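You operate a simulated robot arm through the tools that you are given. There is no shell and no other tool. Be economical: measure what you need, move in short steps, check, and stop when the job is done.

You are at the controls of a simulated two-armed robot. One attempt, no reset.

TASK
Pick up the can from the bench top with one hand, pass it to the other hand and put it on the lower shelf over the sofa. Set down upright: can.
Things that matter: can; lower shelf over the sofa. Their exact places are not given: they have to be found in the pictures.

Only the result counts: the job must be done as asked and must still hold three seconds after the hand-in. Knocking over, shifting, dropping, spilling or breaking anything else fails it.

THE ROBOT
Two 7-joint arms with two-finger parallel grippers on one trunk, on a base that drives. Base frame: it is fixed to the floor where the robot stands at the start and does not move with it; the origin is under the middle of the robot, x ahead of it, y to its left, z up; the surface under the hand at the start is at about z = 92. Lengths are in cm, angles in degrees, forces in N, time in s.
The left shoulder is at the start at [8, 13.1, 94.7], the right one opposite. With the tool pointing down near the work surface each hand reaches from about 36 to 84 cm from the robot's upright axis, wherever it stands, measured 20 degrees to its own side. Places, roughly: lower shelf over the sofa [70, 340, 150]. Payload 1.57 kg a hand.
Tool frame (each hand has its own): the origin (TCP) lies between the finger pads and is the grasp point; the fingertips stand 3 cm ahead of it; z points along the fingers, y is the line along which they close. Largest opening 11 cm; finger width 2.4, thickness 1.2; the body of the gripper, 4.8 by 11.2 cm, starts 7.8 cm behind the TCP.
Orientation is that of the tool frame in the base frame, as a unit quaternion [w, x, y, z]. With the fingers straight down and closing along the base's y, the tool's x points along the base's -x, its y along +y and its z along -z.

THE INTERFACE
- The arms move only by the tool move_arm. It takes "left_commands", "right_commands" or both (then of equal length, played together; a hand with none holds still); each is a list of rows, each a list of 7 numbers: the turn, a rotation vector about the tool's x, y, z in units of 4 degrees (1.0 is 4 degrees), then the shift along the tool's x, y, z in units of 50 mm (1.0 is 50 mm), then the gripper command, from -1 (fully open) to 1 (shut), values between in proportion. In form: [[ax, ay, az, x, y, z, jaw], ...]. A call has 1 to 20 rows; each row shifts and turns the commanded pose from where the row before left it, along the tool's axes as they then stand. A call with a number of a shift or a turn outside -1 to 1 is refused whole. Rows are played at 5 a second. More than 5 cm and 8.6 degrees between two rows, or a gripper value outside its range, and nothing of the call is played. Where a pose cannot be reached the arm comes as near as it can. A force on the tool above 40 N (or 10 N above the force at the start of the call, whichever is more), or a blocked arm, ends the call early, and 0.2 s more pass. The fingers move at their own pace (about 10.8 cm/s each) and stop on an object; they squeeze with about 31 N. The grip force told is the motor's: it shows also when the fingers shut on nothing. Time passes only in rows, and 0.2 s behind the last, so rows that do not move let the fingers close. It gives the time, the measured TCP pose, the force on the tool (base axes), the opening and the grip force at its end, in the units of the frame above (readings bear some noise), with the torque about the TCP (base axes, N m) and any sound that the robot's microphone picked up, and new pictures: "views" is both (left out), scene, wrist or none (wrist: the cameras of the hands that moved).
- Cameras (640 x 400 px; columns grow to the right, rows downward): "scene" is now at [-4.81, -0.59, 144.78]; the picture's right is [0.06, -1.00, 0.00], its down [-0.38, -0.02, -0.92] and it looks along [0.92, 0.05, -0.38] (base axes); focal length 272 px, centre (320, 200). "left" rides on the left gripper at [7, -1.6, -14.1] in its tool frame; the picture's right is [0.23, 0.97, 0.00], its down [-0.86, 0.20, -0.48] and it looks along [-0.47, 0.11, 0.88] (tool axes); focal length 222 px, centre (320, 200). "right" rides on the right gripper at [7, 1.6, -14.1] in its tool frame; the picture's right is [-0.23, 0.97, 0.00], its down [-0.86, -0.20, -0.48] and it looks along [-0.47, -0.11, 0.88] (tool axes); focal length 222 px, centre (320, 200).
- drive_base(legs): drives the robot by 1 to 6 legs, each [ahead, left, turn to the left] in cm, cm and degrees, along the robot's own axes; the way and the turn of a leg run together, so that a leg with both is an arc; at most 150 cm and 180 degrees a leg. The arms and the cameras ride along, it lands a little off, and it stops where it bumps. It gives what a move gives, and a new picture of the scene camera.
- pan_tilt(pan, tilt): turns the head with the scene camera to pan (to the left, within 109 degrees either way) and tilt (down, from -29 to 69), counted from straight ahead of the robot. It gives what a move gives, and a new picture of the scene camera.
- pixel_to_xyz(camera, pixels): for up to 12 pixels [column, row] of the newest picture of that camera ("zoom" is the newest enlarged one), the place [x, y, z] in the base frame of the surface seen there, good to about 0.2 cm, but the place of the scene camera against the robot may be out by one fixed shift of up to 1.8 cm in any direction. No time passes.
- enlarge(camera, box): a new picture of the part [left, top, right, bottom] of that camera's present view, enlarged. No time passes.
- hand_in(): hands the job in; it is judged then, once.

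Go step by step. Measure first, check grasps and placings, and put right what went wrong. The budget is 80 turns and 260 pictures, counting those below and the enlarged ones. Unless the task says otherwise, let go and move clear before handing in, and close with one line.

The tools are called after ">>>" as a command line: name --argument value ..., lists and objects as JSON in quotes. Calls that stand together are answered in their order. move_arm: Moves the arms, as the interface text tells. Its arguments: {"type":"object","properties":{"left_commands":{"type":"array","items":{"type":"array","items":{"type":"number"}}},"right_commands":{"type":"array","items":{"type":"array","items":{"type":"number"}}},"views":{"type":"string","enum":["both","scene","wrist","none"]}},"required":[]} The other tools are called the same way: drive_base (legs) drives the base; pan_tilt (pan, tilt) turns the head that bears the scene camera; pixel_to_xyz (camera, pixels) gives the place of the surface under pixels of a picture; enlarge (camera, box) takes an enlarged picture of a part of a camera's view; hand_in () hands the job in.

At the start:

```text
t: 0.0
left_eef_pos: [63.3, 29.67, 115.72]
left_orientation: [0.001, 0.0, 1.0, 0.0]
left_contact_force: [0.0, 1.0, -0.5]
left_wrist_torque: [0.02, -0.02, -0.02]
left_grip_width: 11.0
left_gripper_force: 0.0
right_eef_pos: [53.64, -24.66, 120.48]
right_orientation: [0.0, 0.0, 1.0, 0.0]
right_contact_force: [-0.1, -0.4, 0.0]
right_wrist_torque: [0.03, 0.03, 0.01]
right_grip_width: 11.02
right_gripper_force: 0.0
robot x, y, heading: [0.31, 0.3, 0.0]
head pan, tilt: [3.2, 22.5]
```

scene: 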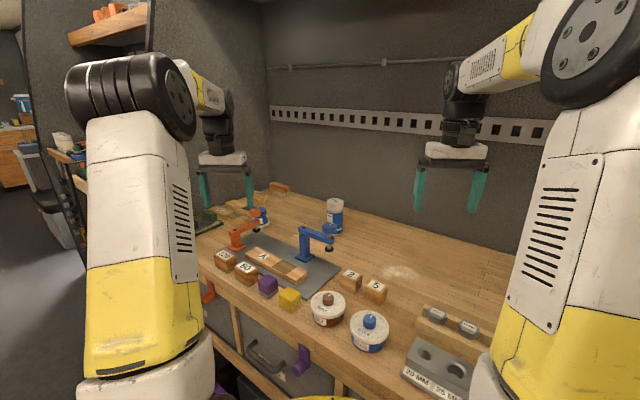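
right: 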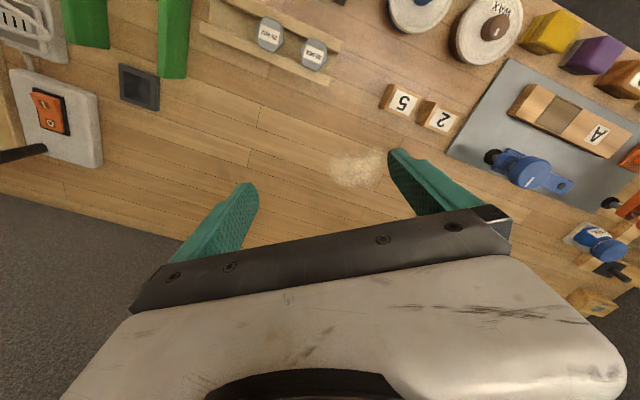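
left: 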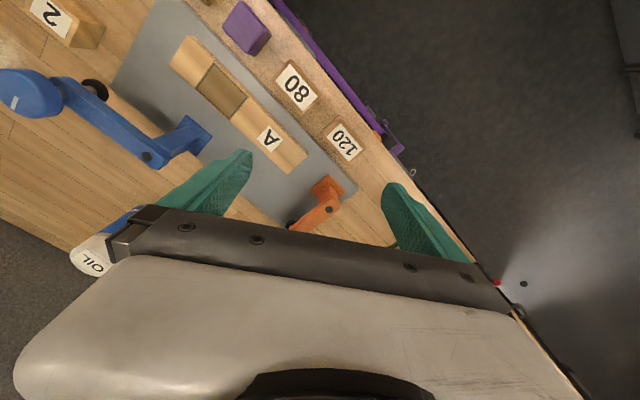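

The scene shows a white and blue can at about (335,215), which the left camera shows as "OIL". I'll enlarge it and measure it.

>>> enlarge --camera "scene" --box '[200, 160, 400, 285]'

>>> pixel_to_xyz --camera "scene" --pixels '[[335, 201], [335, 215], [335, 230], [328, 215], [342, 215], [263, 215], [315, 235], [305, 255], [250, 215], [350, 240], [400, 240]]'

```text
3.20 times, centred on (300, 222) of scene
```

zoom: 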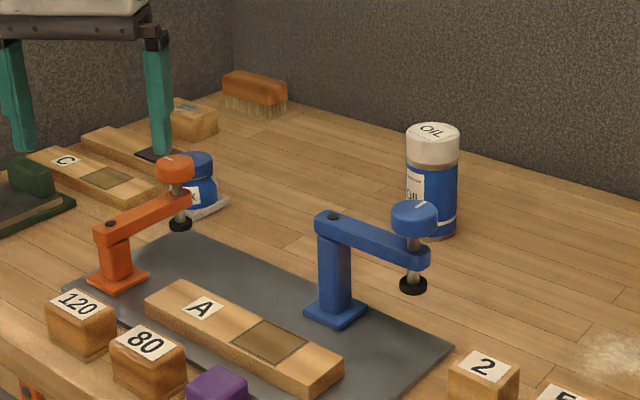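

```text
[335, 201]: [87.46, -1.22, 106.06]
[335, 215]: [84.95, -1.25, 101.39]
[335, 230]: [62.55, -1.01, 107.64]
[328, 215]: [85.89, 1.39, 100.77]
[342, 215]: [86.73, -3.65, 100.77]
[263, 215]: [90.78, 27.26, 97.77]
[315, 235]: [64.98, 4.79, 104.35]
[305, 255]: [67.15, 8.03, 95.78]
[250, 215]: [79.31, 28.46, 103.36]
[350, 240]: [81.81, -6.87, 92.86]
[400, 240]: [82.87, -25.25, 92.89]
```

>>> pixel_to_xyz --camera "scene" --pixels '[[215, 278], [300, 318], [380, 372], [290, 195], [400, 222], [500, 245], [400, 200], [330, 308], [120, 15], [350, 160], [246, 190], [230, 300]]'

>>> pixel_to_xyz --camera "left" --pixels '[[92, 262], [85, 250], [110, 255], [30, 95], [270, 10], [360, 120], [440, 220]]'

>>> pan_tilt --pan 80 --tilt 0

```text
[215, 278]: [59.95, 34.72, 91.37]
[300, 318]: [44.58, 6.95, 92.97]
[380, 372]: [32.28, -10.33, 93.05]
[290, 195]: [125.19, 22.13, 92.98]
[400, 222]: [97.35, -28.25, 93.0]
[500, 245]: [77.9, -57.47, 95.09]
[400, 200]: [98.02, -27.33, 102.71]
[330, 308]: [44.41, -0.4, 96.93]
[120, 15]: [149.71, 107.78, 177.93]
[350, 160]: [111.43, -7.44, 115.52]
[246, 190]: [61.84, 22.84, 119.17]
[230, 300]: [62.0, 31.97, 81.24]
```

```text
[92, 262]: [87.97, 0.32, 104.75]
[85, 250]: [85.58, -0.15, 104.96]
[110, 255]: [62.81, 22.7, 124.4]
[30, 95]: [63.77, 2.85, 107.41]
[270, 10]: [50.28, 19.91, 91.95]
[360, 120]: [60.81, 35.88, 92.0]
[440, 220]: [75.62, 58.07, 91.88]
```

```text
t: 1.5
left_eef_pos: [63.31, 29.65, 115.72]
left_orientation: [0.001, 0.001, 1.0, 0.0]
left_contact_force: [0.1, -0.2, -0.5]
left_wrist_torque: [0.0, -0.01, -0.02]
left_grip_width: 11.02
left_gripper_force: 0.0
right_eef_pos: [53.76, -24.69, 120.42]
right_orientation: [0.0, 0.0, 1.0, -0.001]
right_contact_force: [-0.8, 0.5, -0.7]
right_wrist_torque: [-0.04, -0.01, 0.01]
right_grip_width: 10.99
right_gripper_force: 0.2
robot x, y, heading: [0.08, -0.08, -0.0]
head pan, tilt: [80.0, 0.0]
```

scene: 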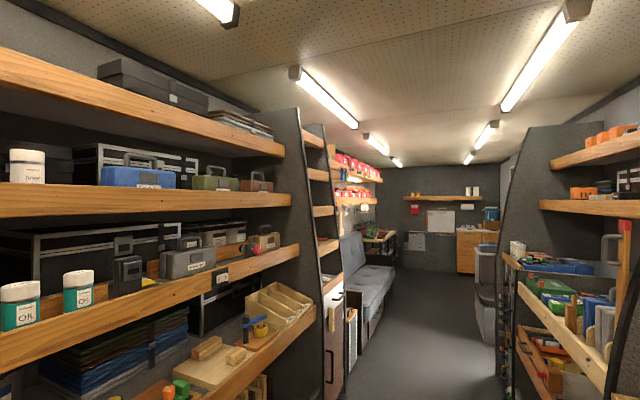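

>>> enlarge --camera "scene" --box '[300, 130, 428, 210]'

>>> pixel_to_xyz --camera "scene" --pixels '[[345, 200], [375, 203], [340, 180], [380, 178], [360, 203], [380, 300], [400, 380], [440, 300], [345, 250], [380, 260], [330, 380], [490, 350]]'

```text
5.00 times, centred on (364, 170) of scene
```

zoom: 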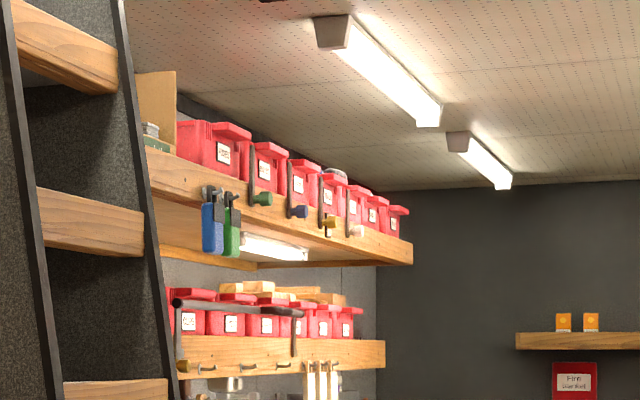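

```text
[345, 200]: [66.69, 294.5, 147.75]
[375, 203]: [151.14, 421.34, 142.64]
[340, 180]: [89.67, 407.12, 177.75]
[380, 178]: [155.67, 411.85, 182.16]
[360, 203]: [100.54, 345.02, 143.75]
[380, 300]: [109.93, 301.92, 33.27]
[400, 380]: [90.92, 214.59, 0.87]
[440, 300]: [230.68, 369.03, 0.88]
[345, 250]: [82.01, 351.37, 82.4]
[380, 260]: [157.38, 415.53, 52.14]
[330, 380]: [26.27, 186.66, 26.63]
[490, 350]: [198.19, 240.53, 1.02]
```

>>> pan_tilt --pan -80 --tilt 25

>>> pan_tilt --pan 30 --tilt 45

```text
t: 4.0
left_eef_pos: [63.29, 29.66, 115.76]
left_orientation: [0.001, 0.0, 1.0, 0.0]
left_contact_force: [0.4, 1.3, 0.0]
left_wrist_torque: [-0.02, 0.01, 0.04]
left_grip_width: 11.01
left_gripper_force: 0.1
right_eef_pos: [53.61, -24.7, 120.45]
right_orientation: [-0.001, 0.0, 1.0, 0.0]
right_contact_force: [0.6, 0.0, 0.4]
right_wrist_torque: [0.0, 0.0, -0.02]
right_grip_width: 10.99
right_gripper_force: 0.1
robot x, y, heading: [0.04, 0.07, 0.2]
head pan, tilt: [-80.0, 25.0]
```

scene: 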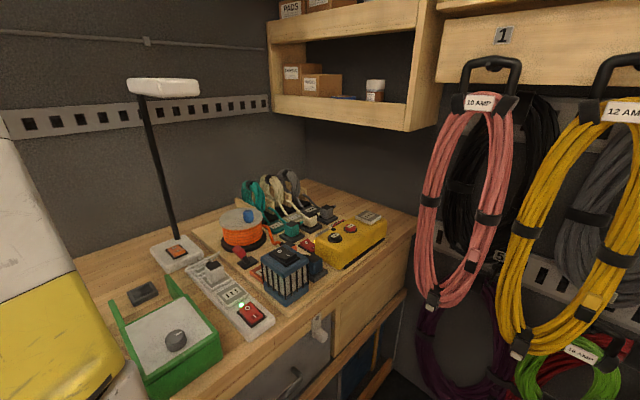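

```text
t: 5.8
left_eef_pos: [63.28, 29.63, 115.73]
left_orientation: [0.0, 0.0, 1.0, 0.001]
left_contact_force: [0.1, -0.2, -0.6]
left_wrist_torque: [-0.01, -0.03, -0.02]
left_grip_width: 11.0
left_gripper_force: 0.1
right_eef_pos: [53.76, -24.77, 120.41]
right_orientation: [0.0, 0.0, 1.0, 0.0]
right_contact_force: [0.1, 0.6, -0.3]
right_wrist_torque: [0.0, 0.0, 0.0]
right_grip_width: 11.01
right_gripper_force: 0.0
robot x, y, heading: [0.36, 0.22, -0.1]
head pan, tilt: [30.0, 45.0]
```

scene: 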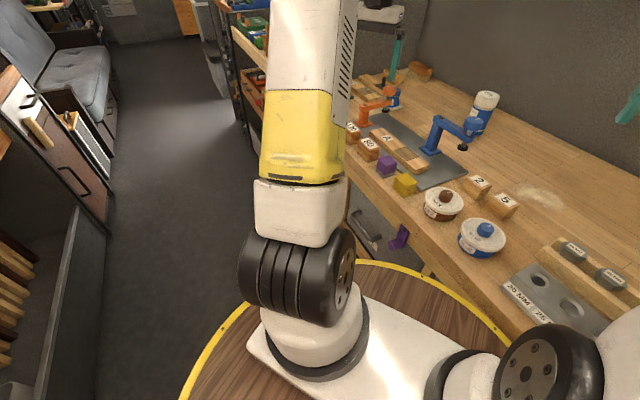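

The lamp on the right makes turning in place risky, so I'll drive parallel to the bench first, then turn to face it.

>>> drive_base --legs '[[14, 21, 0], [0, 0, -34]]'

>>> pan_tilt --pan 15 --tilt 30

```text
t: 7.2
left_eef_pos: [69.35, 43.53, 115.68]
left_orientation: [-0.001, -0.009, 1.0, 0.0]
left_contact_force: [-0.3, -0.3, 0.3]
left_wrist_torque: [-0.03, -0.01, -0.03]
left_grip_width: 11.01
left_gripper_force: 0.1
right_eef_pos: [60.67, -11.11, 120.42]
right_orientation: [0.0, -0.009, 1.0, 0.0]
right_contact_force: [0.0, 0.7, 0.2]
right_wrist_torque: [-0.05, -0.04, 0.02]
right_grip_width: 11.01
right_gripper_force: 0.0
robot x, y, heading: [6.56, 12.42, 0.9]
head pan, tilt: [30.0, 45.0]
stopped in leg 1: the robot was blocked; the commanded pose is now the measured one
```

scene: 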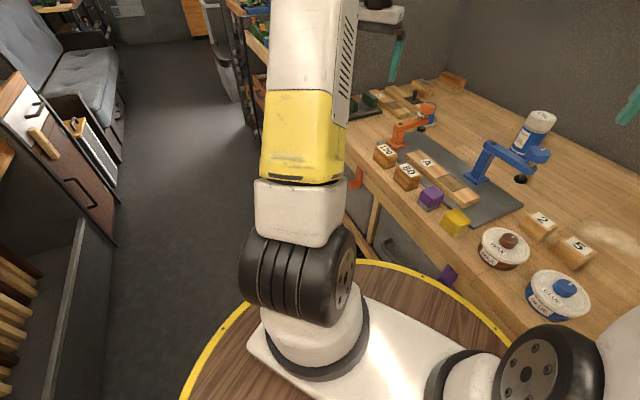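

```text
t: 8.0
left_eef_pos: [69.38, 43.48, 115.72]
left_orientation: [-0.001, -0.008, 1.0, 0.001]
left_contact_force: [-0.5, -0.6, 0.2]
left_wrist_torque: [0.01, 0.01, 0.01]
left_grip_width: 10.99
left_gripper_force: 0.0
right_eef_pos: [60.66, -11.13, 120.29]
right_orientation: [-0.001, -0.009, 1.0, -0.001]
right_contact_force: [-0.1, 0.6, -0.1]
right_wrist_torque: [0.0, 0.04, 0.05]
right_grip_width: 11.01
right_gripper_force: 0.1
robot x, y, heading: [6.52, 12.47, 0.9]
head pan, tilt: [15.0, 30.0]
```

scene: 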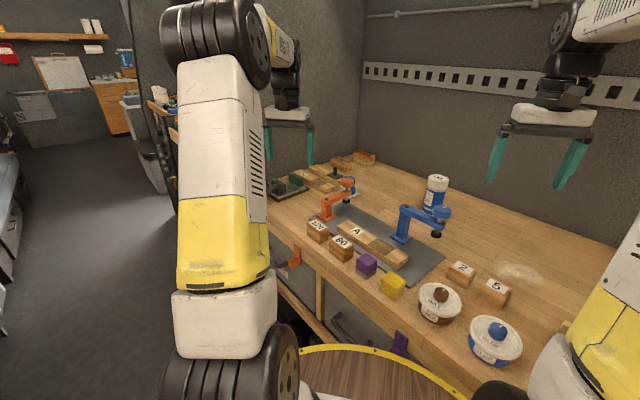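

>>> drive_base --legs '[[-2.5, 1.7, 0], [7, 10.2, 0], [0, 0, -35]]'

```text
t: 9.9
left_eef_pos: [72.41, 52.38, 115.52]
left_orientation: [0.0, 0.013, 1.0, 0.0]
left_contact_force: [0.4, 1.0, 0.7]
left_wrist_torque: [-0.01, -0.06, -0.01]
left_grip_width: 10.99
left_gripper_force: 0.2
right_eef_pos: [61.55, -1.72, 120.42]
right_orientation: [0.0, 0.011, 1.0, 0.0]
right_contact_force: [0.7, 0.4, -0.6]
right_wrist_torque: [0.0, -0.01, -0.01]
right_grip_width: 10.98
right_gripper_force: 0.1
robot x, y, heading: [8.48, 24.06, -1.3]
head pan, tilt: [15.0, 30.0]
stopped in leg 2: the robot was blocked; the commanded pose is now the measured one
```

scene: 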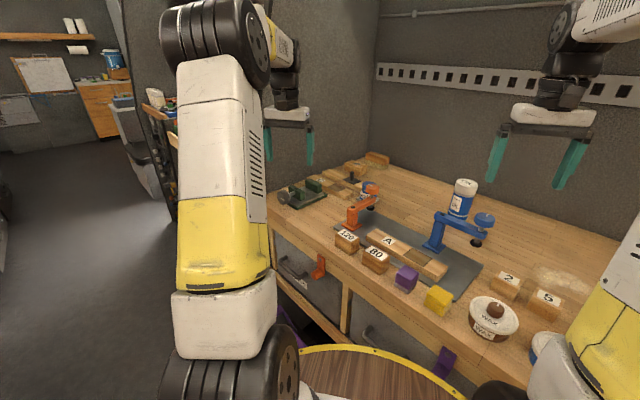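

>>> drive_base --legs '[[-1.5, 1, 0], [0, 0, -34]]'

>>> pan_tilt --pan 10 --tilt 45

```text
t: 12.3
left_eef_pos: [76.0, 13.57, 115.63]
left_orientation: [-0.001, 0.299, 0.954, 0.0]
left_contact_force: [-0.1, -0.2, -0.6]
left_wrist_torque: [-0.02, 0.0, 0.0]
left_grip_width: 10.98
left_gripper_force: 0.1
right_eef_pos: [36.99, -25.52, 120.4]
right_orientation: [-0.001, 0.3, 0.954, 0.0]
right_contact_force: [-0.8, 0.2, -0.1]
right_wrist_torque: [-0.05, 0.02, 0.01]
right_grip_width: 10.99
right_gripper_force: 0.1
robot x, y, heading: [7.03, 25.37, -34.9]
head pan, tilt: [15.0, 30.0]
```

scene: 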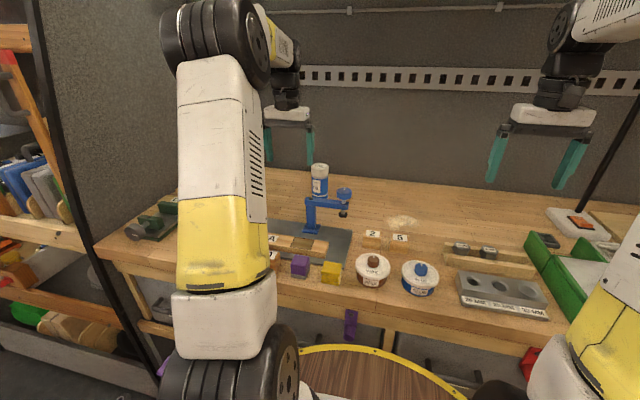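

```text
t: 13.1
left_eef_pos: [76.01, 13.47, 115.63]
left_orientation: [-0.001, 0.299, 0.954, 0.0]
left_contact_force: [-0.1, 0.7, -0.6]
left_wrist_torque: [-0.02, 0.01, 0.01]
left_grip_width: 10.97
left_gripper_force: 0.0
right_eef_pos: [37.04, -25.66, 120.29]
right_orientation: [-0.001, 0.299, 0.954, 0.0]
right_contact_force: [0.4, -0.6, -0.1]
right_wrist_torque: [-0.01, -0.02, 0.02]
right_grip_width: 10.99
right_gripper_force: 0.0
robot x, y, heading: [6.89, 25.08, -35.1]
head pan, tilt: [10.0, 45.0]
```

scene: 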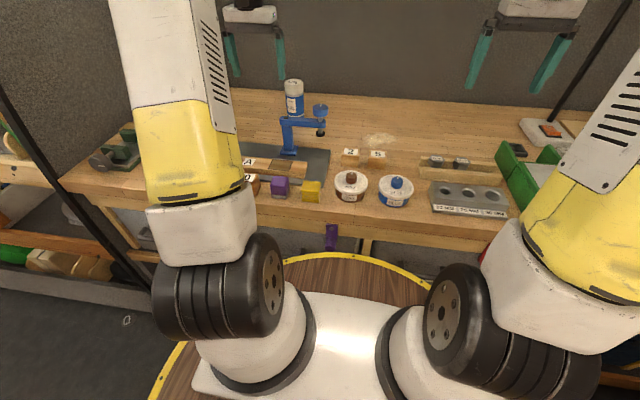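

>>> pixel_to_xyz --camera "scene" --pixels '[[332, 230], [330, 248], [340, 253], [310, 222], [340, 290], [293, 85], [300, 100], [286, 100], [240, 300], [120, 290]]'

>>> pixel_to_xyz --camera "left" --pixels '[[92, 262]]'

>>> move_arm --left_commands '[[0, 0, 0, 0, 0, 0, -1]]' --views "wrist"

```text
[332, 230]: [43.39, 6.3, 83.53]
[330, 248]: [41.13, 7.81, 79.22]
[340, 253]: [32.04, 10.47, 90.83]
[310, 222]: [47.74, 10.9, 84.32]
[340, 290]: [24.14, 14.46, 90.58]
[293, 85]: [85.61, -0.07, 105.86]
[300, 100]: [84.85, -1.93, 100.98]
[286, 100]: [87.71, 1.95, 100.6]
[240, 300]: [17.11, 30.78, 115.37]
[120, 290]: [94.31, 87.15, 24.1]
```

```text
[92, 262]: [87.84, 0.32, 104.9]
```

```text
t: 13.5
left_eef_pos: [75.94, 13.6, 115.62]
left_orientation: [0.0, 0.298, 0.955, 0.001]
left_contact_force: [0.4, 0.1, 0.9]
left_wrist_torque: [0.03, 0.01, -0.01]
left_grip_width: 11.01
left_gripper_force: 0.1
right_eef_pos: [37.03, -25.59, 120.4]
right_orientation: [-0.002, 0.299, 0.954, 0.0]
right_contact_force: [-0.4, -0.2, -0.1]
right_wrist_torque: [-0.04, 0.0, 0.02]
right_grip_width: 11.03
right_gripper_force: 0.0
robot x, y, heading: [7.03, 25.01, -34.7]
head pan, tilt: [10.0, 45.0]
```

left: 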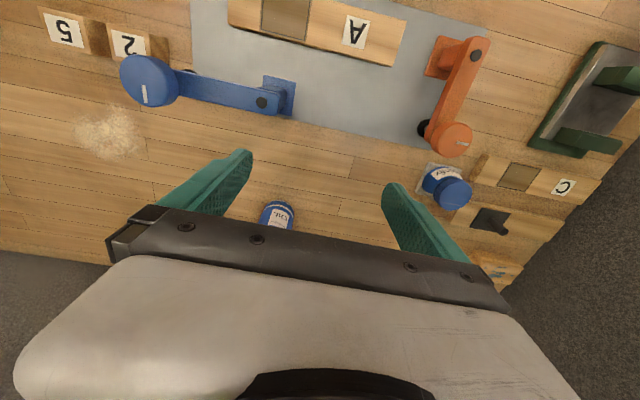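

>>> drive_base --legs '[[6, 0, 0]]'

>>> pixel_to_xyz --camera "left" --pixels '[[277, 213], [290, 215]]'

```text
t: 14.4
left_eef_pos: [77.34, 13.87, 115.68]
left_orientation: [0.0, 0.284, 0.959, -0.001]
left_contact_force: [-0.4, -0.5, 0.4]
left_wrist_torque: [-0.01, 0.02, 0.0]
left_grip_width: 10.97
left_gripper_force: 0.1
right_eef_pos: [39.75, -26.44, 120.32]
right_orientation: [0.0, 0.283, 0.959, 0.0]
right_contact_force: [0.6, 0.6, -0.2]
right_wrist_torque: [-0.02, -0.03, 0.01]
right_grip_width: 11.0
right_gripper_force: 0.2
robot x, y, heading: [8.31, 23.72, -33.2]
head pan, tilt: [10.0, 45.0]
```

scene: 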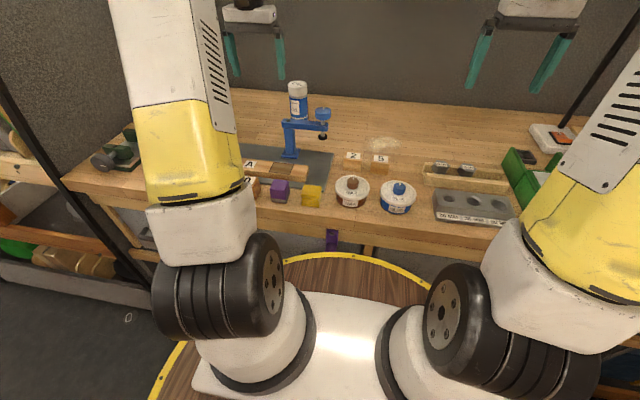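

```text
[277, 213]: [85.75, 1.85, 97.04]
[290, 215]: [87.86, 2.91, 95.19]
```

The left hand is at [77.3, 13.9] and the can near [88, 0]. I'll shift it most of the way over the can at the same height.

>>> move_arm --left_commands '[[0, 0, 0, -0.8, -0.4, 0, -1], [0, 0, 0, -0.8, -0.4, 0, -1], [0, 0, 0, -0.8, -0.36, 0, -1], [0, 0, 0, 0, 0, 0, -1]]'

```text
t: 15.4
left_eef_pos: [84.32, 2.64, 115.8]
left_orientation: [-0.002, 0.284, 0.959, 0.001]
left_contact_force: [0.3, -0.2, 0.0]
left_wrist_torque: [-0.01, 0.0, 0.01]
left_grip_width: 11.0
left_gripper_force: 0.0
right_eef_pos: [39.83, -26.49, 120.34]
right_orientation: [-0.001, 0.284, 0.959, 0.001]
right_contact_force: [0.4, 0.1, -0.8]
right_wrist_torque: [0.03, 0.02, -0.02]
right_grip_width: 10.98
right_gripper_force: 0.1
robot x, y, heading: [8.22, 23.07, -33.3]
head pan, tilt: [10.0, 45.0]
```

scene: 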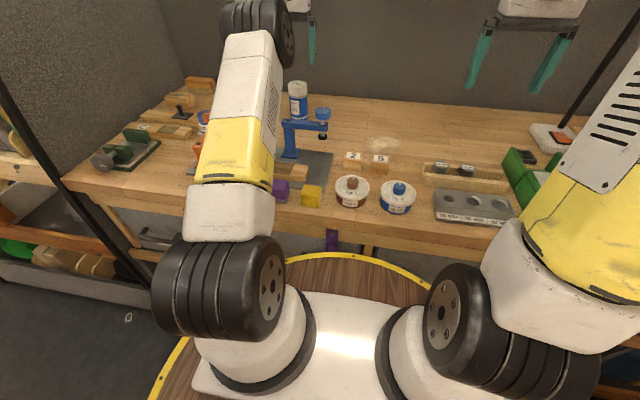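
left: 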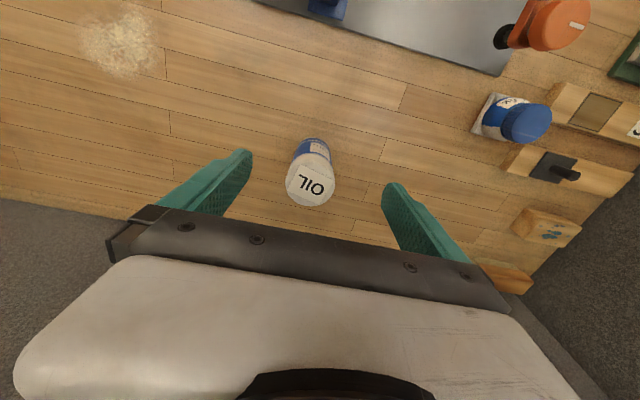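

>>> pixel_to_xyz --camera "left" --pixels '[[311, 184], [290, 184], [331, 186], [311, 203], [311, 168], [313, 142], [350, 210]]'

```text
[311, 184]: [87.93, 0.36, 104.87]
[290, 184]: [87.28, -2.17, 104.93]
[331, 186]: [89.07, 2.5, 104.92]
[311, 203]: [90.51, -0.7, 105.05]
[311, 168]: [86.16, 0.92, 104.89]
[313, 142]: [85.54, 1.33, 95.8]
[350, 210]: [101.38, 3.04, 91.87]
```

>>> move_arm --left_commands '[[0, 0, 0, -0.46, 0, 0, -1], [0, 0, 0, -0.46, 0.02, 0, -1], [0, 0, 0, 0, 0, 0, -1]]'

```text
t: 16.2
left_eef_pos: [84.57, 2.51, 115.48]
left_orientation: [-0.001, 0.284, 0.959, 0.0]
left_contact_force: [-0.7, 0.1, -0.1]
left_wrist_torque: [-0.03, 0.0, 0.01]
left_grip_width: 11.03
left_gripper_force: 0.0
left hand out of reach, approached as far as the arm can: row 1, 2
right_eef_pos: [39.7, -26.51, 120.39]
right_orientation: [-0.001, 0.284, 0.959, 0.001]
right_contact_force: [0.3, -0.1, 0.2]
right_wrist_torque: [-0.03, -0.03, -0.04]
right_grip_width: 11.01
right_gripper_force: 0.0
robot x, y, heading: [8.26, 23.39, -33.0]
head pan, tilt: [10.0, 45.0]
```

scene: 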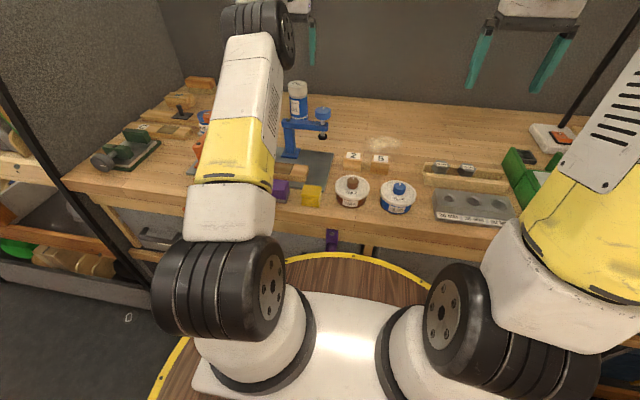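
left: 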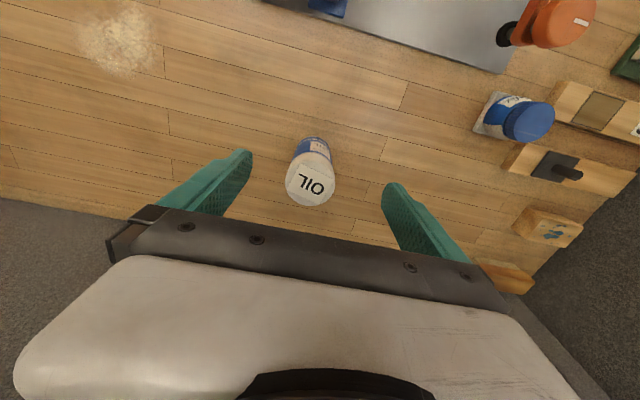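

Straight down is out of reach, so I'll tilt the left tool 40° with the fingers leaning forward, which extends the reach.

>>> move_arm --left_commands '[[0, -1, 0, 0, 0, 0, -1], [0, -1, 0, 0, 0, 0, -1], [0, -1, 0, 0, 0, 0, -1], [0, -1, 0, 0, 0, 0, -1], [0, -1, 0, 0, 0, 0, -1], [0, -1, 0, 0, 0, 0, -1], [0, -1, 0, 0, 0, 0, -1], [0, -1, 0, 0, 0, 0, -1], [0, -1, 0, 0, 0, 0, -1], [0, -1, 0, 0, 0, 0, -1], [0, 0, 0, 0, 0, 0, -1]]'

```text
t: 18.6
left_eef_pos: [84.44, 2.46, 115.19]
left_orientation: [0.328, 0.267, 0.901, -0.097]
left_contact_force: [-0.3, 0.0, -0.1]
left_wrist_torque: [0.0, -0.01, 0.02]
left_grip_width: 11.02
left_gripper_force: 0.1
right_eef_pos: [39.66, -26.45, 120.38]
right_orientation: [-0.001, 0.285, 0.958, 0.0]
right_contact_force: [0.1, -0.3, 0.7]
right_wrist_torque: [0.0, 0.0, 0.03]
right_grip_width: 10.99
right_gripper_force: 0.0
robot x, y, heading: [7.95, 23.76, -32.9]
head pan, tilt: [10.0, 45.0]
```

scene: 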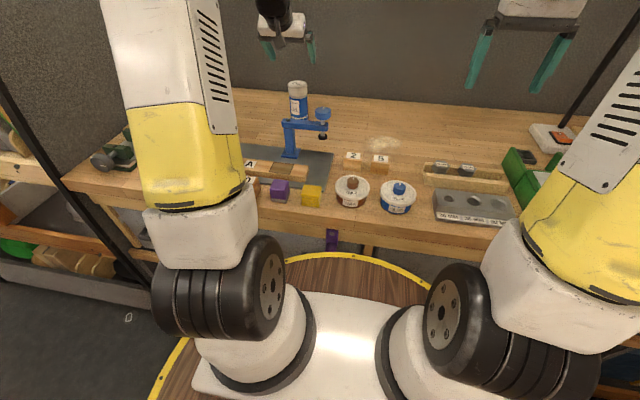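
left: 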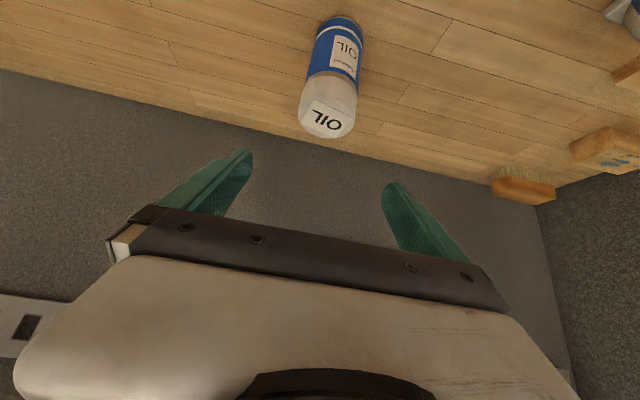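

>>> move_arm --left_commands '[[0, 0, 0, 0.19, 0.01, 0.52, -1], [0, 0, 0, 0.19, 0.01, 0.52, -1], [0, 0, 0, 0.19, 0.01, 0.52, -1], [0, 0, 0, 0.19, 0, 0.52, -1], [0, 0, 0, 0.19, 0, 0.52, -1], [0, 0, 0, 0, 0, 0, -1]]'

```text
t: 20.0
left_eef_pos: [88.71, 0.17, 102.34]
left_orientation: [0.328, 0.266, 0.901, -0.096]
left_contact_force: [0.3, -0.1, 0.6]
left_wrist_torque: [0.01, 0.01, 0.03]
left_grip_width: 10.97
left_gripper_force: 0.1
right_eef_pos: [39.71, -26.44, 120.41]
right_orientation: [-0.001, 0.284, 0.959, 0.0]
right_contact_force: [0.0, 0.4, -1.4]
right_wrist_torque: [-0.04, -0.04, 0.02]
right_grip_width: 10.99
right_gripper_force: 0.1
robot x, y, heading: [8.03, 23.28, -33.2]
head pan, tilt: [10.0, 45.0]
```

scene: 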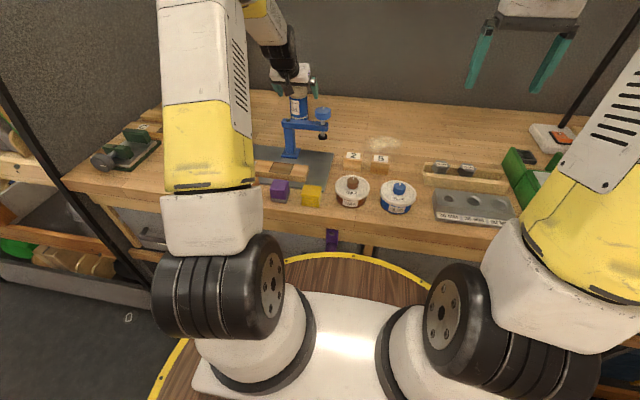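
left: 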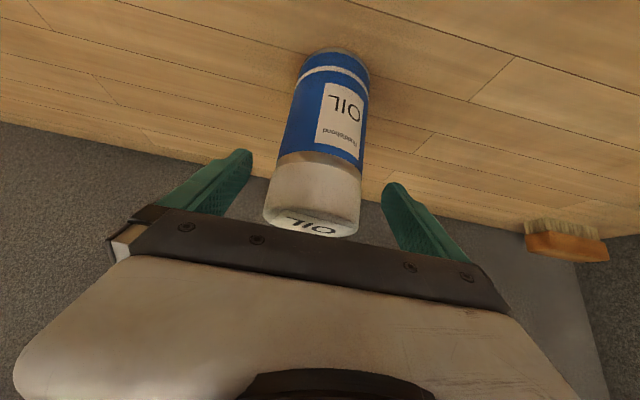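

The can's cap now sits between the fingers (tips at (245,155) and (390,190)). I'll close the hand and lift slightly.

>>> move_arm --left_commands '[[0, 0, 0, 0, 0, 0, 0.2], [0, 0, 0, 0, 0, 0, 1], [0, 0, 0, 0, 0, 0, 1], [0, 0, 0, 0, 0, 0, 1], [0, 0, 0, 0, 0, 0, 1]]'

```text
t: 21.2
left_eef_pos: [88.69, 0.01, 102.43]
left_orientation: [0.329, 0.266, 0.901, -0.097]
left_contact_force: [-0.2, -2.6, 3.8]
left_wrist_torque: [-0.09, -0.02, 0.01]
left_grip_width: 6.1
left_gripper_force: 31.6
right_eef_pos: [39.71, -26.41, 120.43]
right_orientation: [0.0, 0.285, 0.959, -0.001]
right_contact_force: [-0.7, 0.2, 0.7]
right_wrist_torque: [-0.03, -0.03, 0.03]
right_grip_width: 11.01
right_gripper_force: 0.0
robot x, y, heading: [8.16, 23.21, -33.1]
head pan, tilt: [10.0, 45.0]
```

scene: 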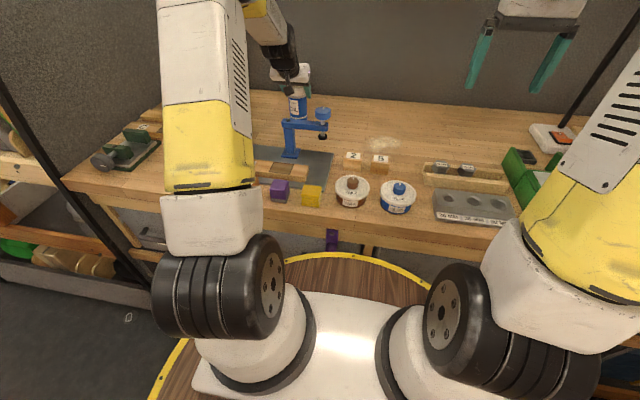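
left: 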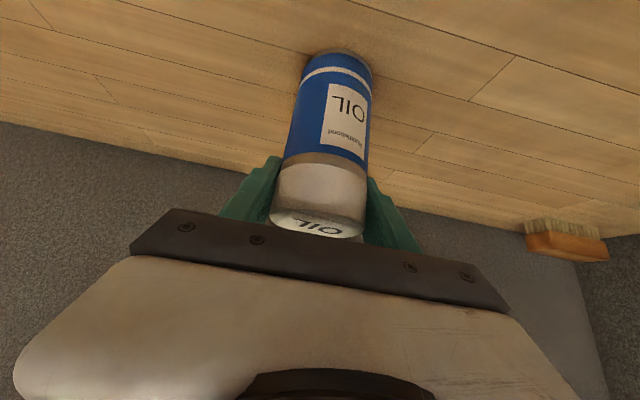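

Grip width is 6.1 with 31 N of force. I'll lift the can 22 cm straight up, then pull it back.

>>> move_arm --left_commands '[[0, 0, 0, -0.31, 0, -0.39, 1], [0, 0, 0, -0.55, 0, -0.7, 1], [0, 0, 0, -0.55, 0, -0.7, 1], [0, 0, 0, -0.55, 0, -0.7, 1], [0, 0, 0, -0.55, 0, -0.7, 1], [0, 0, 0, -0.31, 0, -0.39, 1], [0, 0, 0, 0.7, 0, -0.56, 1], [0, 0, 0, 0.7, 0, -0.56, 1], [0, 0, 0, 0.7, 0, -0.56, 1], [0, 0, 0, 0.7, 0, -0.56, 1], [0, 0, 0, 0.7, 0, -0.56, 1], [0, 0, 0, 0, 0, 0, 1]]'

```text
t: 23.8
left_eef_pos: [69.02, 12.52, 124.42]
left_orientation: [0.327, 0.267, 0.901, -0.096]
left_contact_force: [0.2, -0.5, -2.7]
left_wrist_torque: [0.01, -0.04, 0.0]
left_grip_width: 6.09
left_gripper_force: 31.4
right_eef_pos: [39.81, -26.45, 120.35]
right_orientation: [0.0, 0.284, 0.959, 0.0]
right_contact_force: [-0.6, -0.2, 0.2]
right_wrist_torque: [-0.01, 0.01, -0.02]
right_grip_width: 11.0
right_gripper_force: 0.1
robot x, y, heading: [8.18, 23.48, -33.0]
head pan, tilt: [10.0, 45.0]
```

scene: 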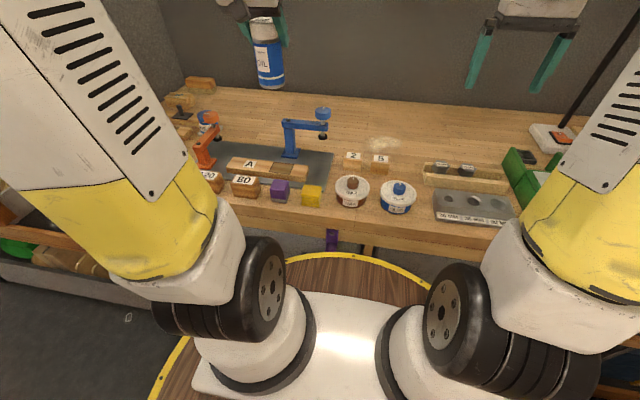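
left: 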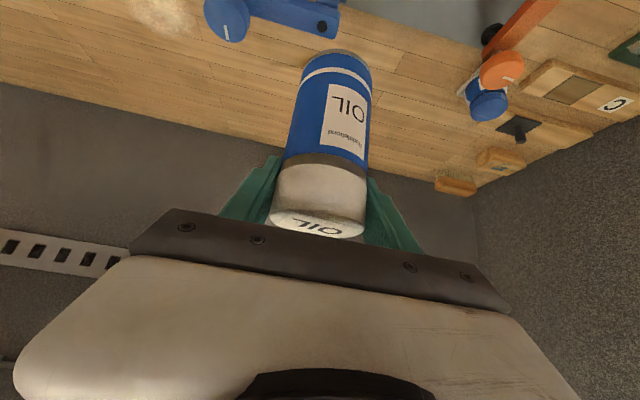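

The can is held (6.09 cm, 31 N). I'll bring the left hand toward the middle while the right hand yaws about 72° left, ready to point at the can from the right side.

>>> move_arm --left_commands '[[0, 0, 0, 0.22, -0.64, -0.17, 1], [0, 0, 0, 0.22, -0.64, -0.17, 1], [0, 0, 0, 0.22, -0.64, -0.17, 1], [0, 0, 0, 0.22, -0.64, -0.17, 1], [0, 0, 0, 0.22, -0.64, -0.17, 1], [0, 0, 0, 0, 0, 0, 1], [0, 0, 0, 0, 0, 0, 1], [0, 0, 0, 0, 0, 0, 1], [0, 0, 0, 0, 0, 0, 1], [0, 0, 0, 0, 0, 0, 1], [0, 0, 0, 0, 0, 0, 1], [0, 0, 0, 0, 0, 0, 1], [0, 0, 0, 0, 0, 0, 1], [0, 0, 0, 0, 0, 0, 1], [0, 0, 0, 0, 0, 0, 1], [0, 0, 0, 0, 0, 0, 1], [0, 0, 0, 0, 0, 0, 1], [0, 0, 0, 0, 0, 0, 1]]' --right_commands '[[0, 0, -1, 0, 0, 0, -1], [0, 0, -1, 0, 0, 0, -1], [0, 0, -1, 0, 0, 0, -1], [0, 0, -1, 0, 0, 0, -1], [0, 0, -1, 0, 0, 0, -1], [0, 0, -1, 0, 0, 0, -1], [0, 0, -1, 0, 0, 0, -1], [0, 0, -1, 0, 0, 0, -1], [0, 0, -1, 0, 0, 0, -1], [0, 0, -1, 0, 0, 0, -1], [0, 0, -1, 0, 0, 0, -1], [0, 0, -1, 0, 0, 0, -1], [0, 0, -1, 0, 0, 0, -1], [0, 0, -1, 0, 0, 0, -1], [0, 0, -1, 0, 0, 0, -1], [0, 0, -1, 0, 0, 0, -1], [0, 0, -1, 0, 0, 0, -1], [0, 0, -1, 0, 0, 0, -1]]' --views "scene"

>>> move_arm --right_commands '[[0, -1, 0, 0, 0, 0, -1], [0, -1, 0, 0, 0, 0, -1], [0, -1, 0, 0, 0, 0, -1], [0, -1, 0, 0, 0, 0, -1], [0, -1, 0, 0, 0, 0, -1], [0, -1, 0, 0, 0, 0, -1], [0, -1, 0, 0, 0, 0, -1], [0, -1, 0, 0, 0, 0, -1], [0, -1, 0, 0, 0, 0, -1], [0, -1, 0, 0, 0, 0, -1], [0, -1, 0, 0, 0, 0, -1], [0, -1, 0, 0, 0, 0, -1], [0, -1, 0, 0, 0, 0, -1], [0, -1, 0, 0, 0, 0, -1], [0, -1, 0, 0, 0, 0, -1], [0, 0, 0, 0, 0, 0, -1]]'

```text
t: 27.6
left_eef_pos: [54.48, 3.14, 124.3]
left_orientation: [0.327, 0.267, 0.901, -0.097]
left_contact_force: [-0.4, 0.1, -3.0]
left_wrist_torque: [0.0, -0.02, 0.0]
left_grip_width: 6.12
left_gripper_force: 31.2
right_eef_pos: [39.78, -26.45, 120.36]
right_orientation: [-0.001, -0.335, 0.942, 0.001]
right_contact_force: [-0.5, 0.2, -0.3]
right_wrist_torque: [0.02, 0.0, 0.01]
right_grip_width: 11.01
right_gripper_force: 0.0
robot x, y, heading: [8.53, 23.4, -32.8]
head pan, tilt: [10.0, 45.0]
```

scene: 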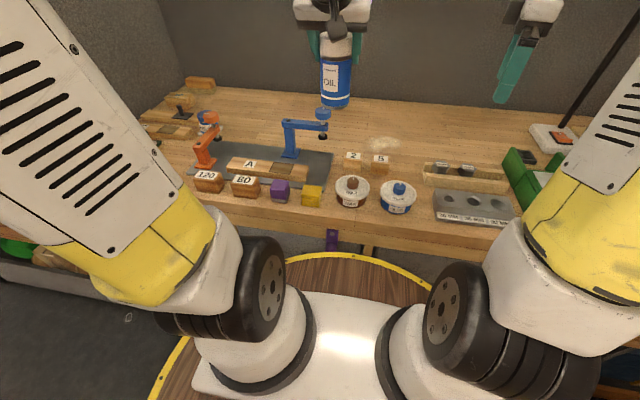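

```text
t: 31.0
left_eef_pos: [54.55, 3.05, 124.16]
left_orientation: [0.328, 0.267, 0.901, -0.097]
left_contact_force: [-0.1, 0.7, -3.2]
left_wrist_torque: [-0.01, 0.0, -0.01]
left_grip_width: 6.1
left_gripper_force: 30.9
right_eef_pos: [39.74, -26.41, 120.43]
right_orientation: [0.472, -0.288, 0.816, 0.167]
right_contact_force: [0.0, -0.3, 0.0]
right_wrist_torque: [0.02, 0.0, 0.0]
right_grip_width: 11.03
right_gripper_force: 0.0
robot x, y, heading: [8.3, 23.22, -33.0]
head pan, tilt: [10.0, 45.0]
```

scene: 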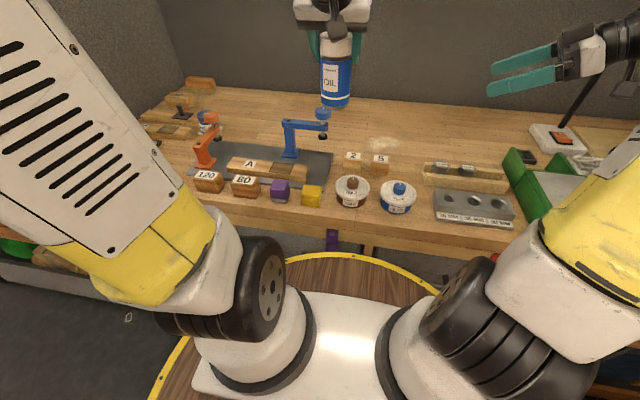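
right: 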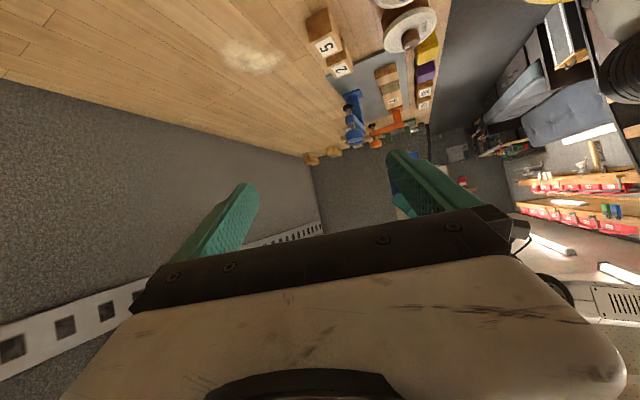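

>>> move_arm --right_commands '[[0, 0, 0, -0.23, 0.56, 0.64, -1], [0, 0, 0, -0.23, 0.56, 0.64, -1], [0, 0, 0, -0.23, 0.56, 0.64, -1], [0, 0, 0, -0.23, 0.56, 0.64, -1], [0, 0, 0, -0.23, 0.57, 0.65, -1], [0, 0, 0, 0, 0, 0, -1]]'

```text
t: 32.4
left_eef_pos: [54.51, 3.13, 124.3]
left_orientation: [0.327, 0.267, 0.901, -0.096]
left_contact_force: [-0.1, 0.2, -4.0]
left_wrist_torque: [-0.02, 0.01, 0.02]
left_grip_width: 6.09
left_gripper_force: 31.0
right_eef_pos: [43.93, -4.88, 117.43]
right_orientation: [0.471, -0.289, 0.816, 0.167]
right_contact_force: [0.3, 0.3, -0.8]
right_wrist_torque: [-0.01, 0.0, 0.0]
right_grip_width: 11.0
right_gripper_force: 0.1
robot x, y, heading: [7.98, 23.25, -33.0]
head pan, tilt: [10.0, 45.0]
```

scene: 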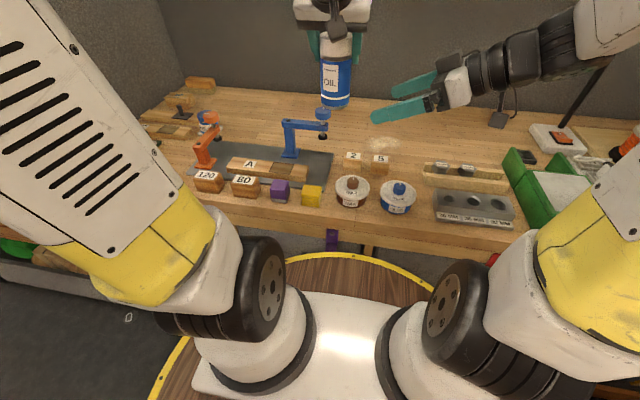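
right: 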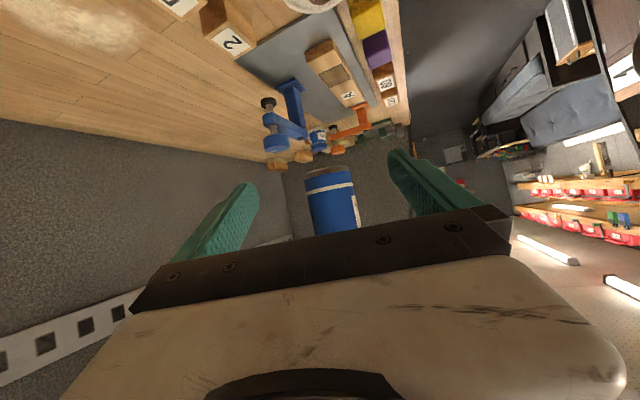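

>>> pixel_to_xyz --camera "right" --pixels '[[332, 195], [332, 215], [312, 205], [353, 200], [330, 180], [325, 170]]'

```text
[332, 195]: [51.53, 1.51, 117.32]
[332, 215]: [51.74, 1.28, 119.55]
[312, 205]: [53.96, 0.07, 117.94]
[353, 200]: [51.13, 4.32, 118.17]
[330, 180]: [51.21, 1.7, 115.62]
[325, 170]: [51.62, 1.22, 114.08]
```

The can's centre from the right camera is about [53.9, 3.4], which agrees with the left hand. I'll advance the right hand horizontally onto its lower body.

>>> move_arm --right_commands '[[0, 0, 0, -0.26, 0, 0.45, -1], [0, 0, 0, -0.26, 0.01, 0.45, -1], [0, 0, 0, -0.26, 0.01, 0.45, -1], [0, 0, 0, -0.26, 0.01, 0.45, -1], [0, 0, 0, -0.25, 0, 0.44, -1], [0, 0, 0, 0, 0, 0, -1]]'

```text
t: 33.8
left_eef_pos: [54.58, 3.05, 124.24]
left_orientation: [0.327, 0.267, 0.901, -0.096]
left_contact_force: [0.2, 1.3, -3.8]
left_wrist_torque: [-0.01, -0.01, 0.0]
left_grip_width: 6.08
left_gripper_force: 31.3
right_eef_pos: [53.89, 3.17, 117.24]
right_orientation: [0.472, -0.288, 0.816, 0.167]
right_contact_force: [0.8, 0.4, 0.2]
right_wrist_torque: [0.01, 0.01, -0.01]
right_grip_width: 11.02
right_gripper_force: 0.0
robot x, y, heading: [8.23, 23.4, -33.1]
head pan, tilt: [10.0, 45.0]
```

scene: 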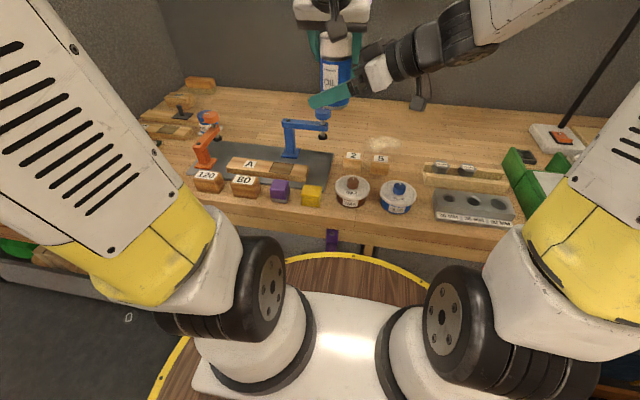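
right: 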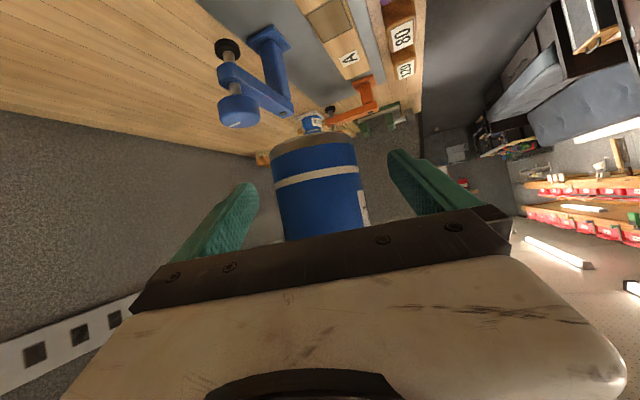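

Position is good and nothing is touching. I'll close the right hand and check the grip before the left lets go.

>>> move_arm --right_commands '[[0, 0, 0, 0, 0, 0, 0.1], [0, 0, 0, 0, 0, 0, 1], [0, 0, 0, 0, 0, 0, 1], [0, 0, 0, 0, 0, 0, 1], [0, 0, 0, 0, 0, 0, 1]]'

```text
t: 35.0
left_eef_pos: [54.46, 3.01, 124.17]
left_orientation: [0.327, 0.268, 0.901, -0.098]
left_contact_force: [-4.2, -1.0, -1.5]
left_wrist_torque: [0.26, 0.26, 0.07]
left_grip_width: 6.09
left_gripper_force: 30.7
right_eef_pos: [53.9, 3.13, 117.39]
right_orientation: [0.471, -0.289, 0.817, 0.167]
right_contact_force: [3.7, -0.4, 0.1]
right_wrist_torque: [-0.26, -0.02, -0.06]
right_grip_width: 5.95
right_gripper_force: 31.3
robot x, y, heading: [8.13, 23.38, -33.1]
head pan, tilt: [10.0, 45.0]
```

scene: 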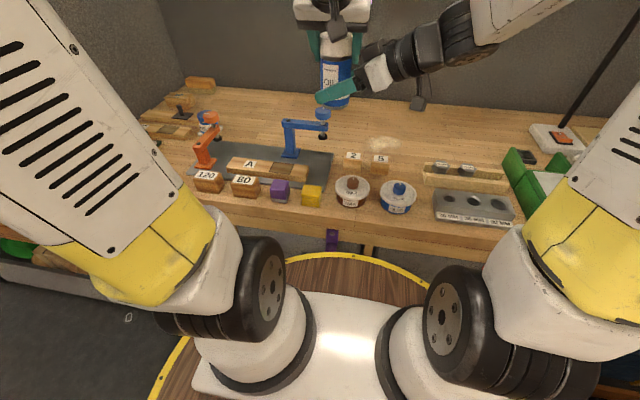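
right: 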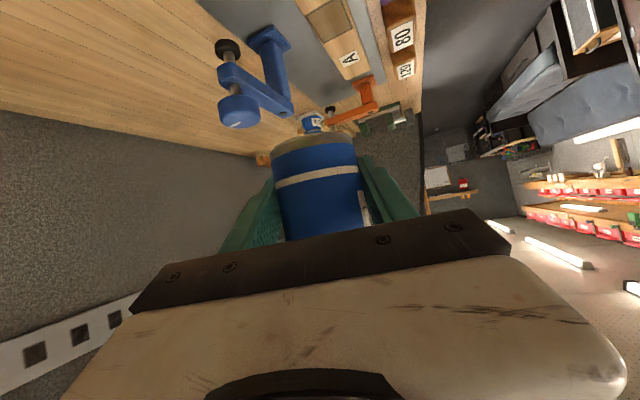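

>>> move_arm --left_commands '[[0, 0, 0, 0, 0, 0, -1], [0, 0, 0, 0, 0, 0, -1], [0, 0, 0, 0, 0, 0, -1], [0, 0, 0, 0, 0, -0.4, -1], [0, 0, 0, 0, 0, -0.8, -1], [0, 0, 0, 0, 0, -0.8, -1], [0, 0, 0, 0, 0, -0.8, -1], [0, 0, 0, 0, 0, 0, -1]]'

```text
t: 35.8
left_eef_pos: [55.02, 3.51, 124.2]
left_orientation: [0.327, 0.262, 0.903, -0.092]
left_contact_force: [19.5, 18.3, -0.1]
left_wrist_torque: [-0.15, 0.16, -0.24]
left_grip_width: 8.79
left_gripper_force: 0.0
right_eef_pos: [53.84, 2.72, 117.15]
right_orientation: [0.47, -0.284, 0.819, 0.165]
right_contact_force: [-19.0, -18.7, -0.5]
right_wrist_torque: [1.45, -1.51, 0.16]
right_grip_width: 5.96
right_gripper_force: 30.8
robot x, y, heading: [8.27, 23.37, -33.0]
head pan, tilt: [10.0, 45.0]
stopped in row 3 (left hand): the force on the tool passed its limit at 40 N (the readings are from after the stop); the commanded pose is now the measured one
```

scene: 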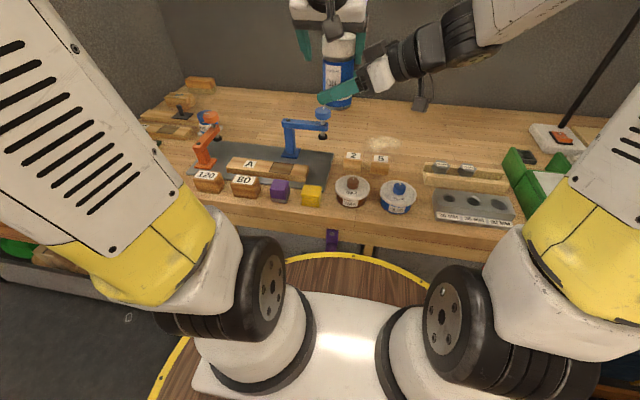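
left: 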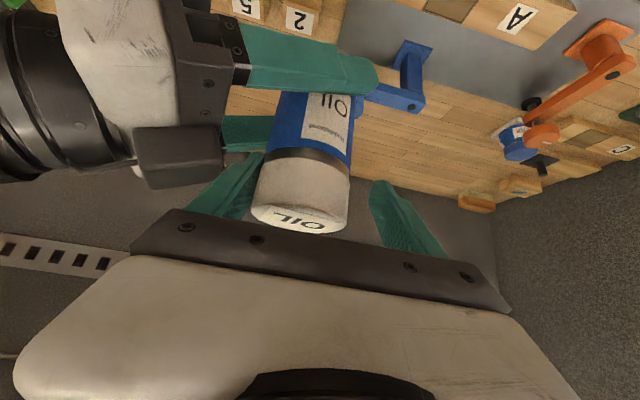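

The left's right-hand finger pressed on the right gripper's body while opening, and the can stays firmly held by the right. I'll narrow the left opening to about 7.4 cm, recentre it, and withdraw along its own axis.

>>> move_arm --left_commands '[[0, 0, 0, 0, 0, 0, -0.36], [0, 0, 0, 0, -0.08, 0, -0.36], [0, 0, 0, 0, 0, 0, -0.36]]'

```text
t: 36.6
left_eef_pos: [54.62, 2.94, 124.26]
left_orientation: [0.329, 0.264, 0.902, -0.096]
left_contact_force: [9.6, 3.9, 1.6]
left_wrist_torque: [-0.1, 0.2, 0.05]
left_grip_width: 6.7
left_gripper_force: 0.0
right_eef_pos: [53.86, 2.94, 117.2]
right_orientation: [0.47, -0.287, 0.818, 0.167]
right_contact_force: [-9.0, -4.9, -2.1]
right_wrist_torque: [0.4, -0.84, -0.1]
right_grip_width: 5.94
right_gripper_force: 30.7
robot x, y, heading: [7.97, 23.83, -32.9]
head pan, tilt: [10.0, 45.0]
```

scene: 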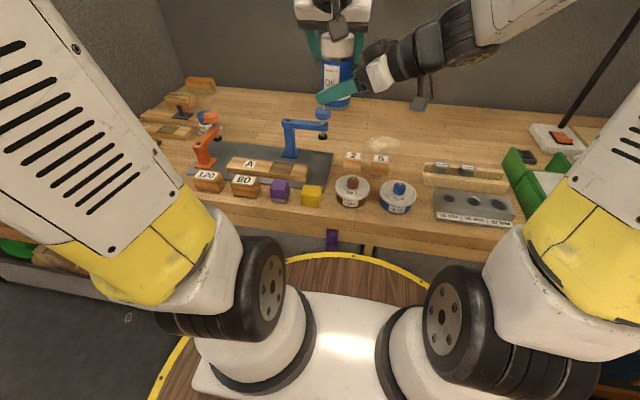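
left: 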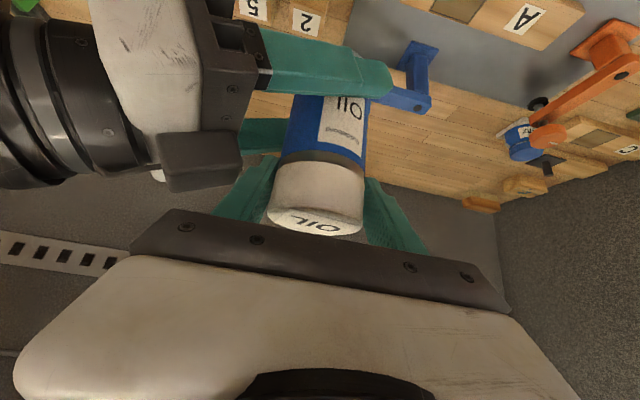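

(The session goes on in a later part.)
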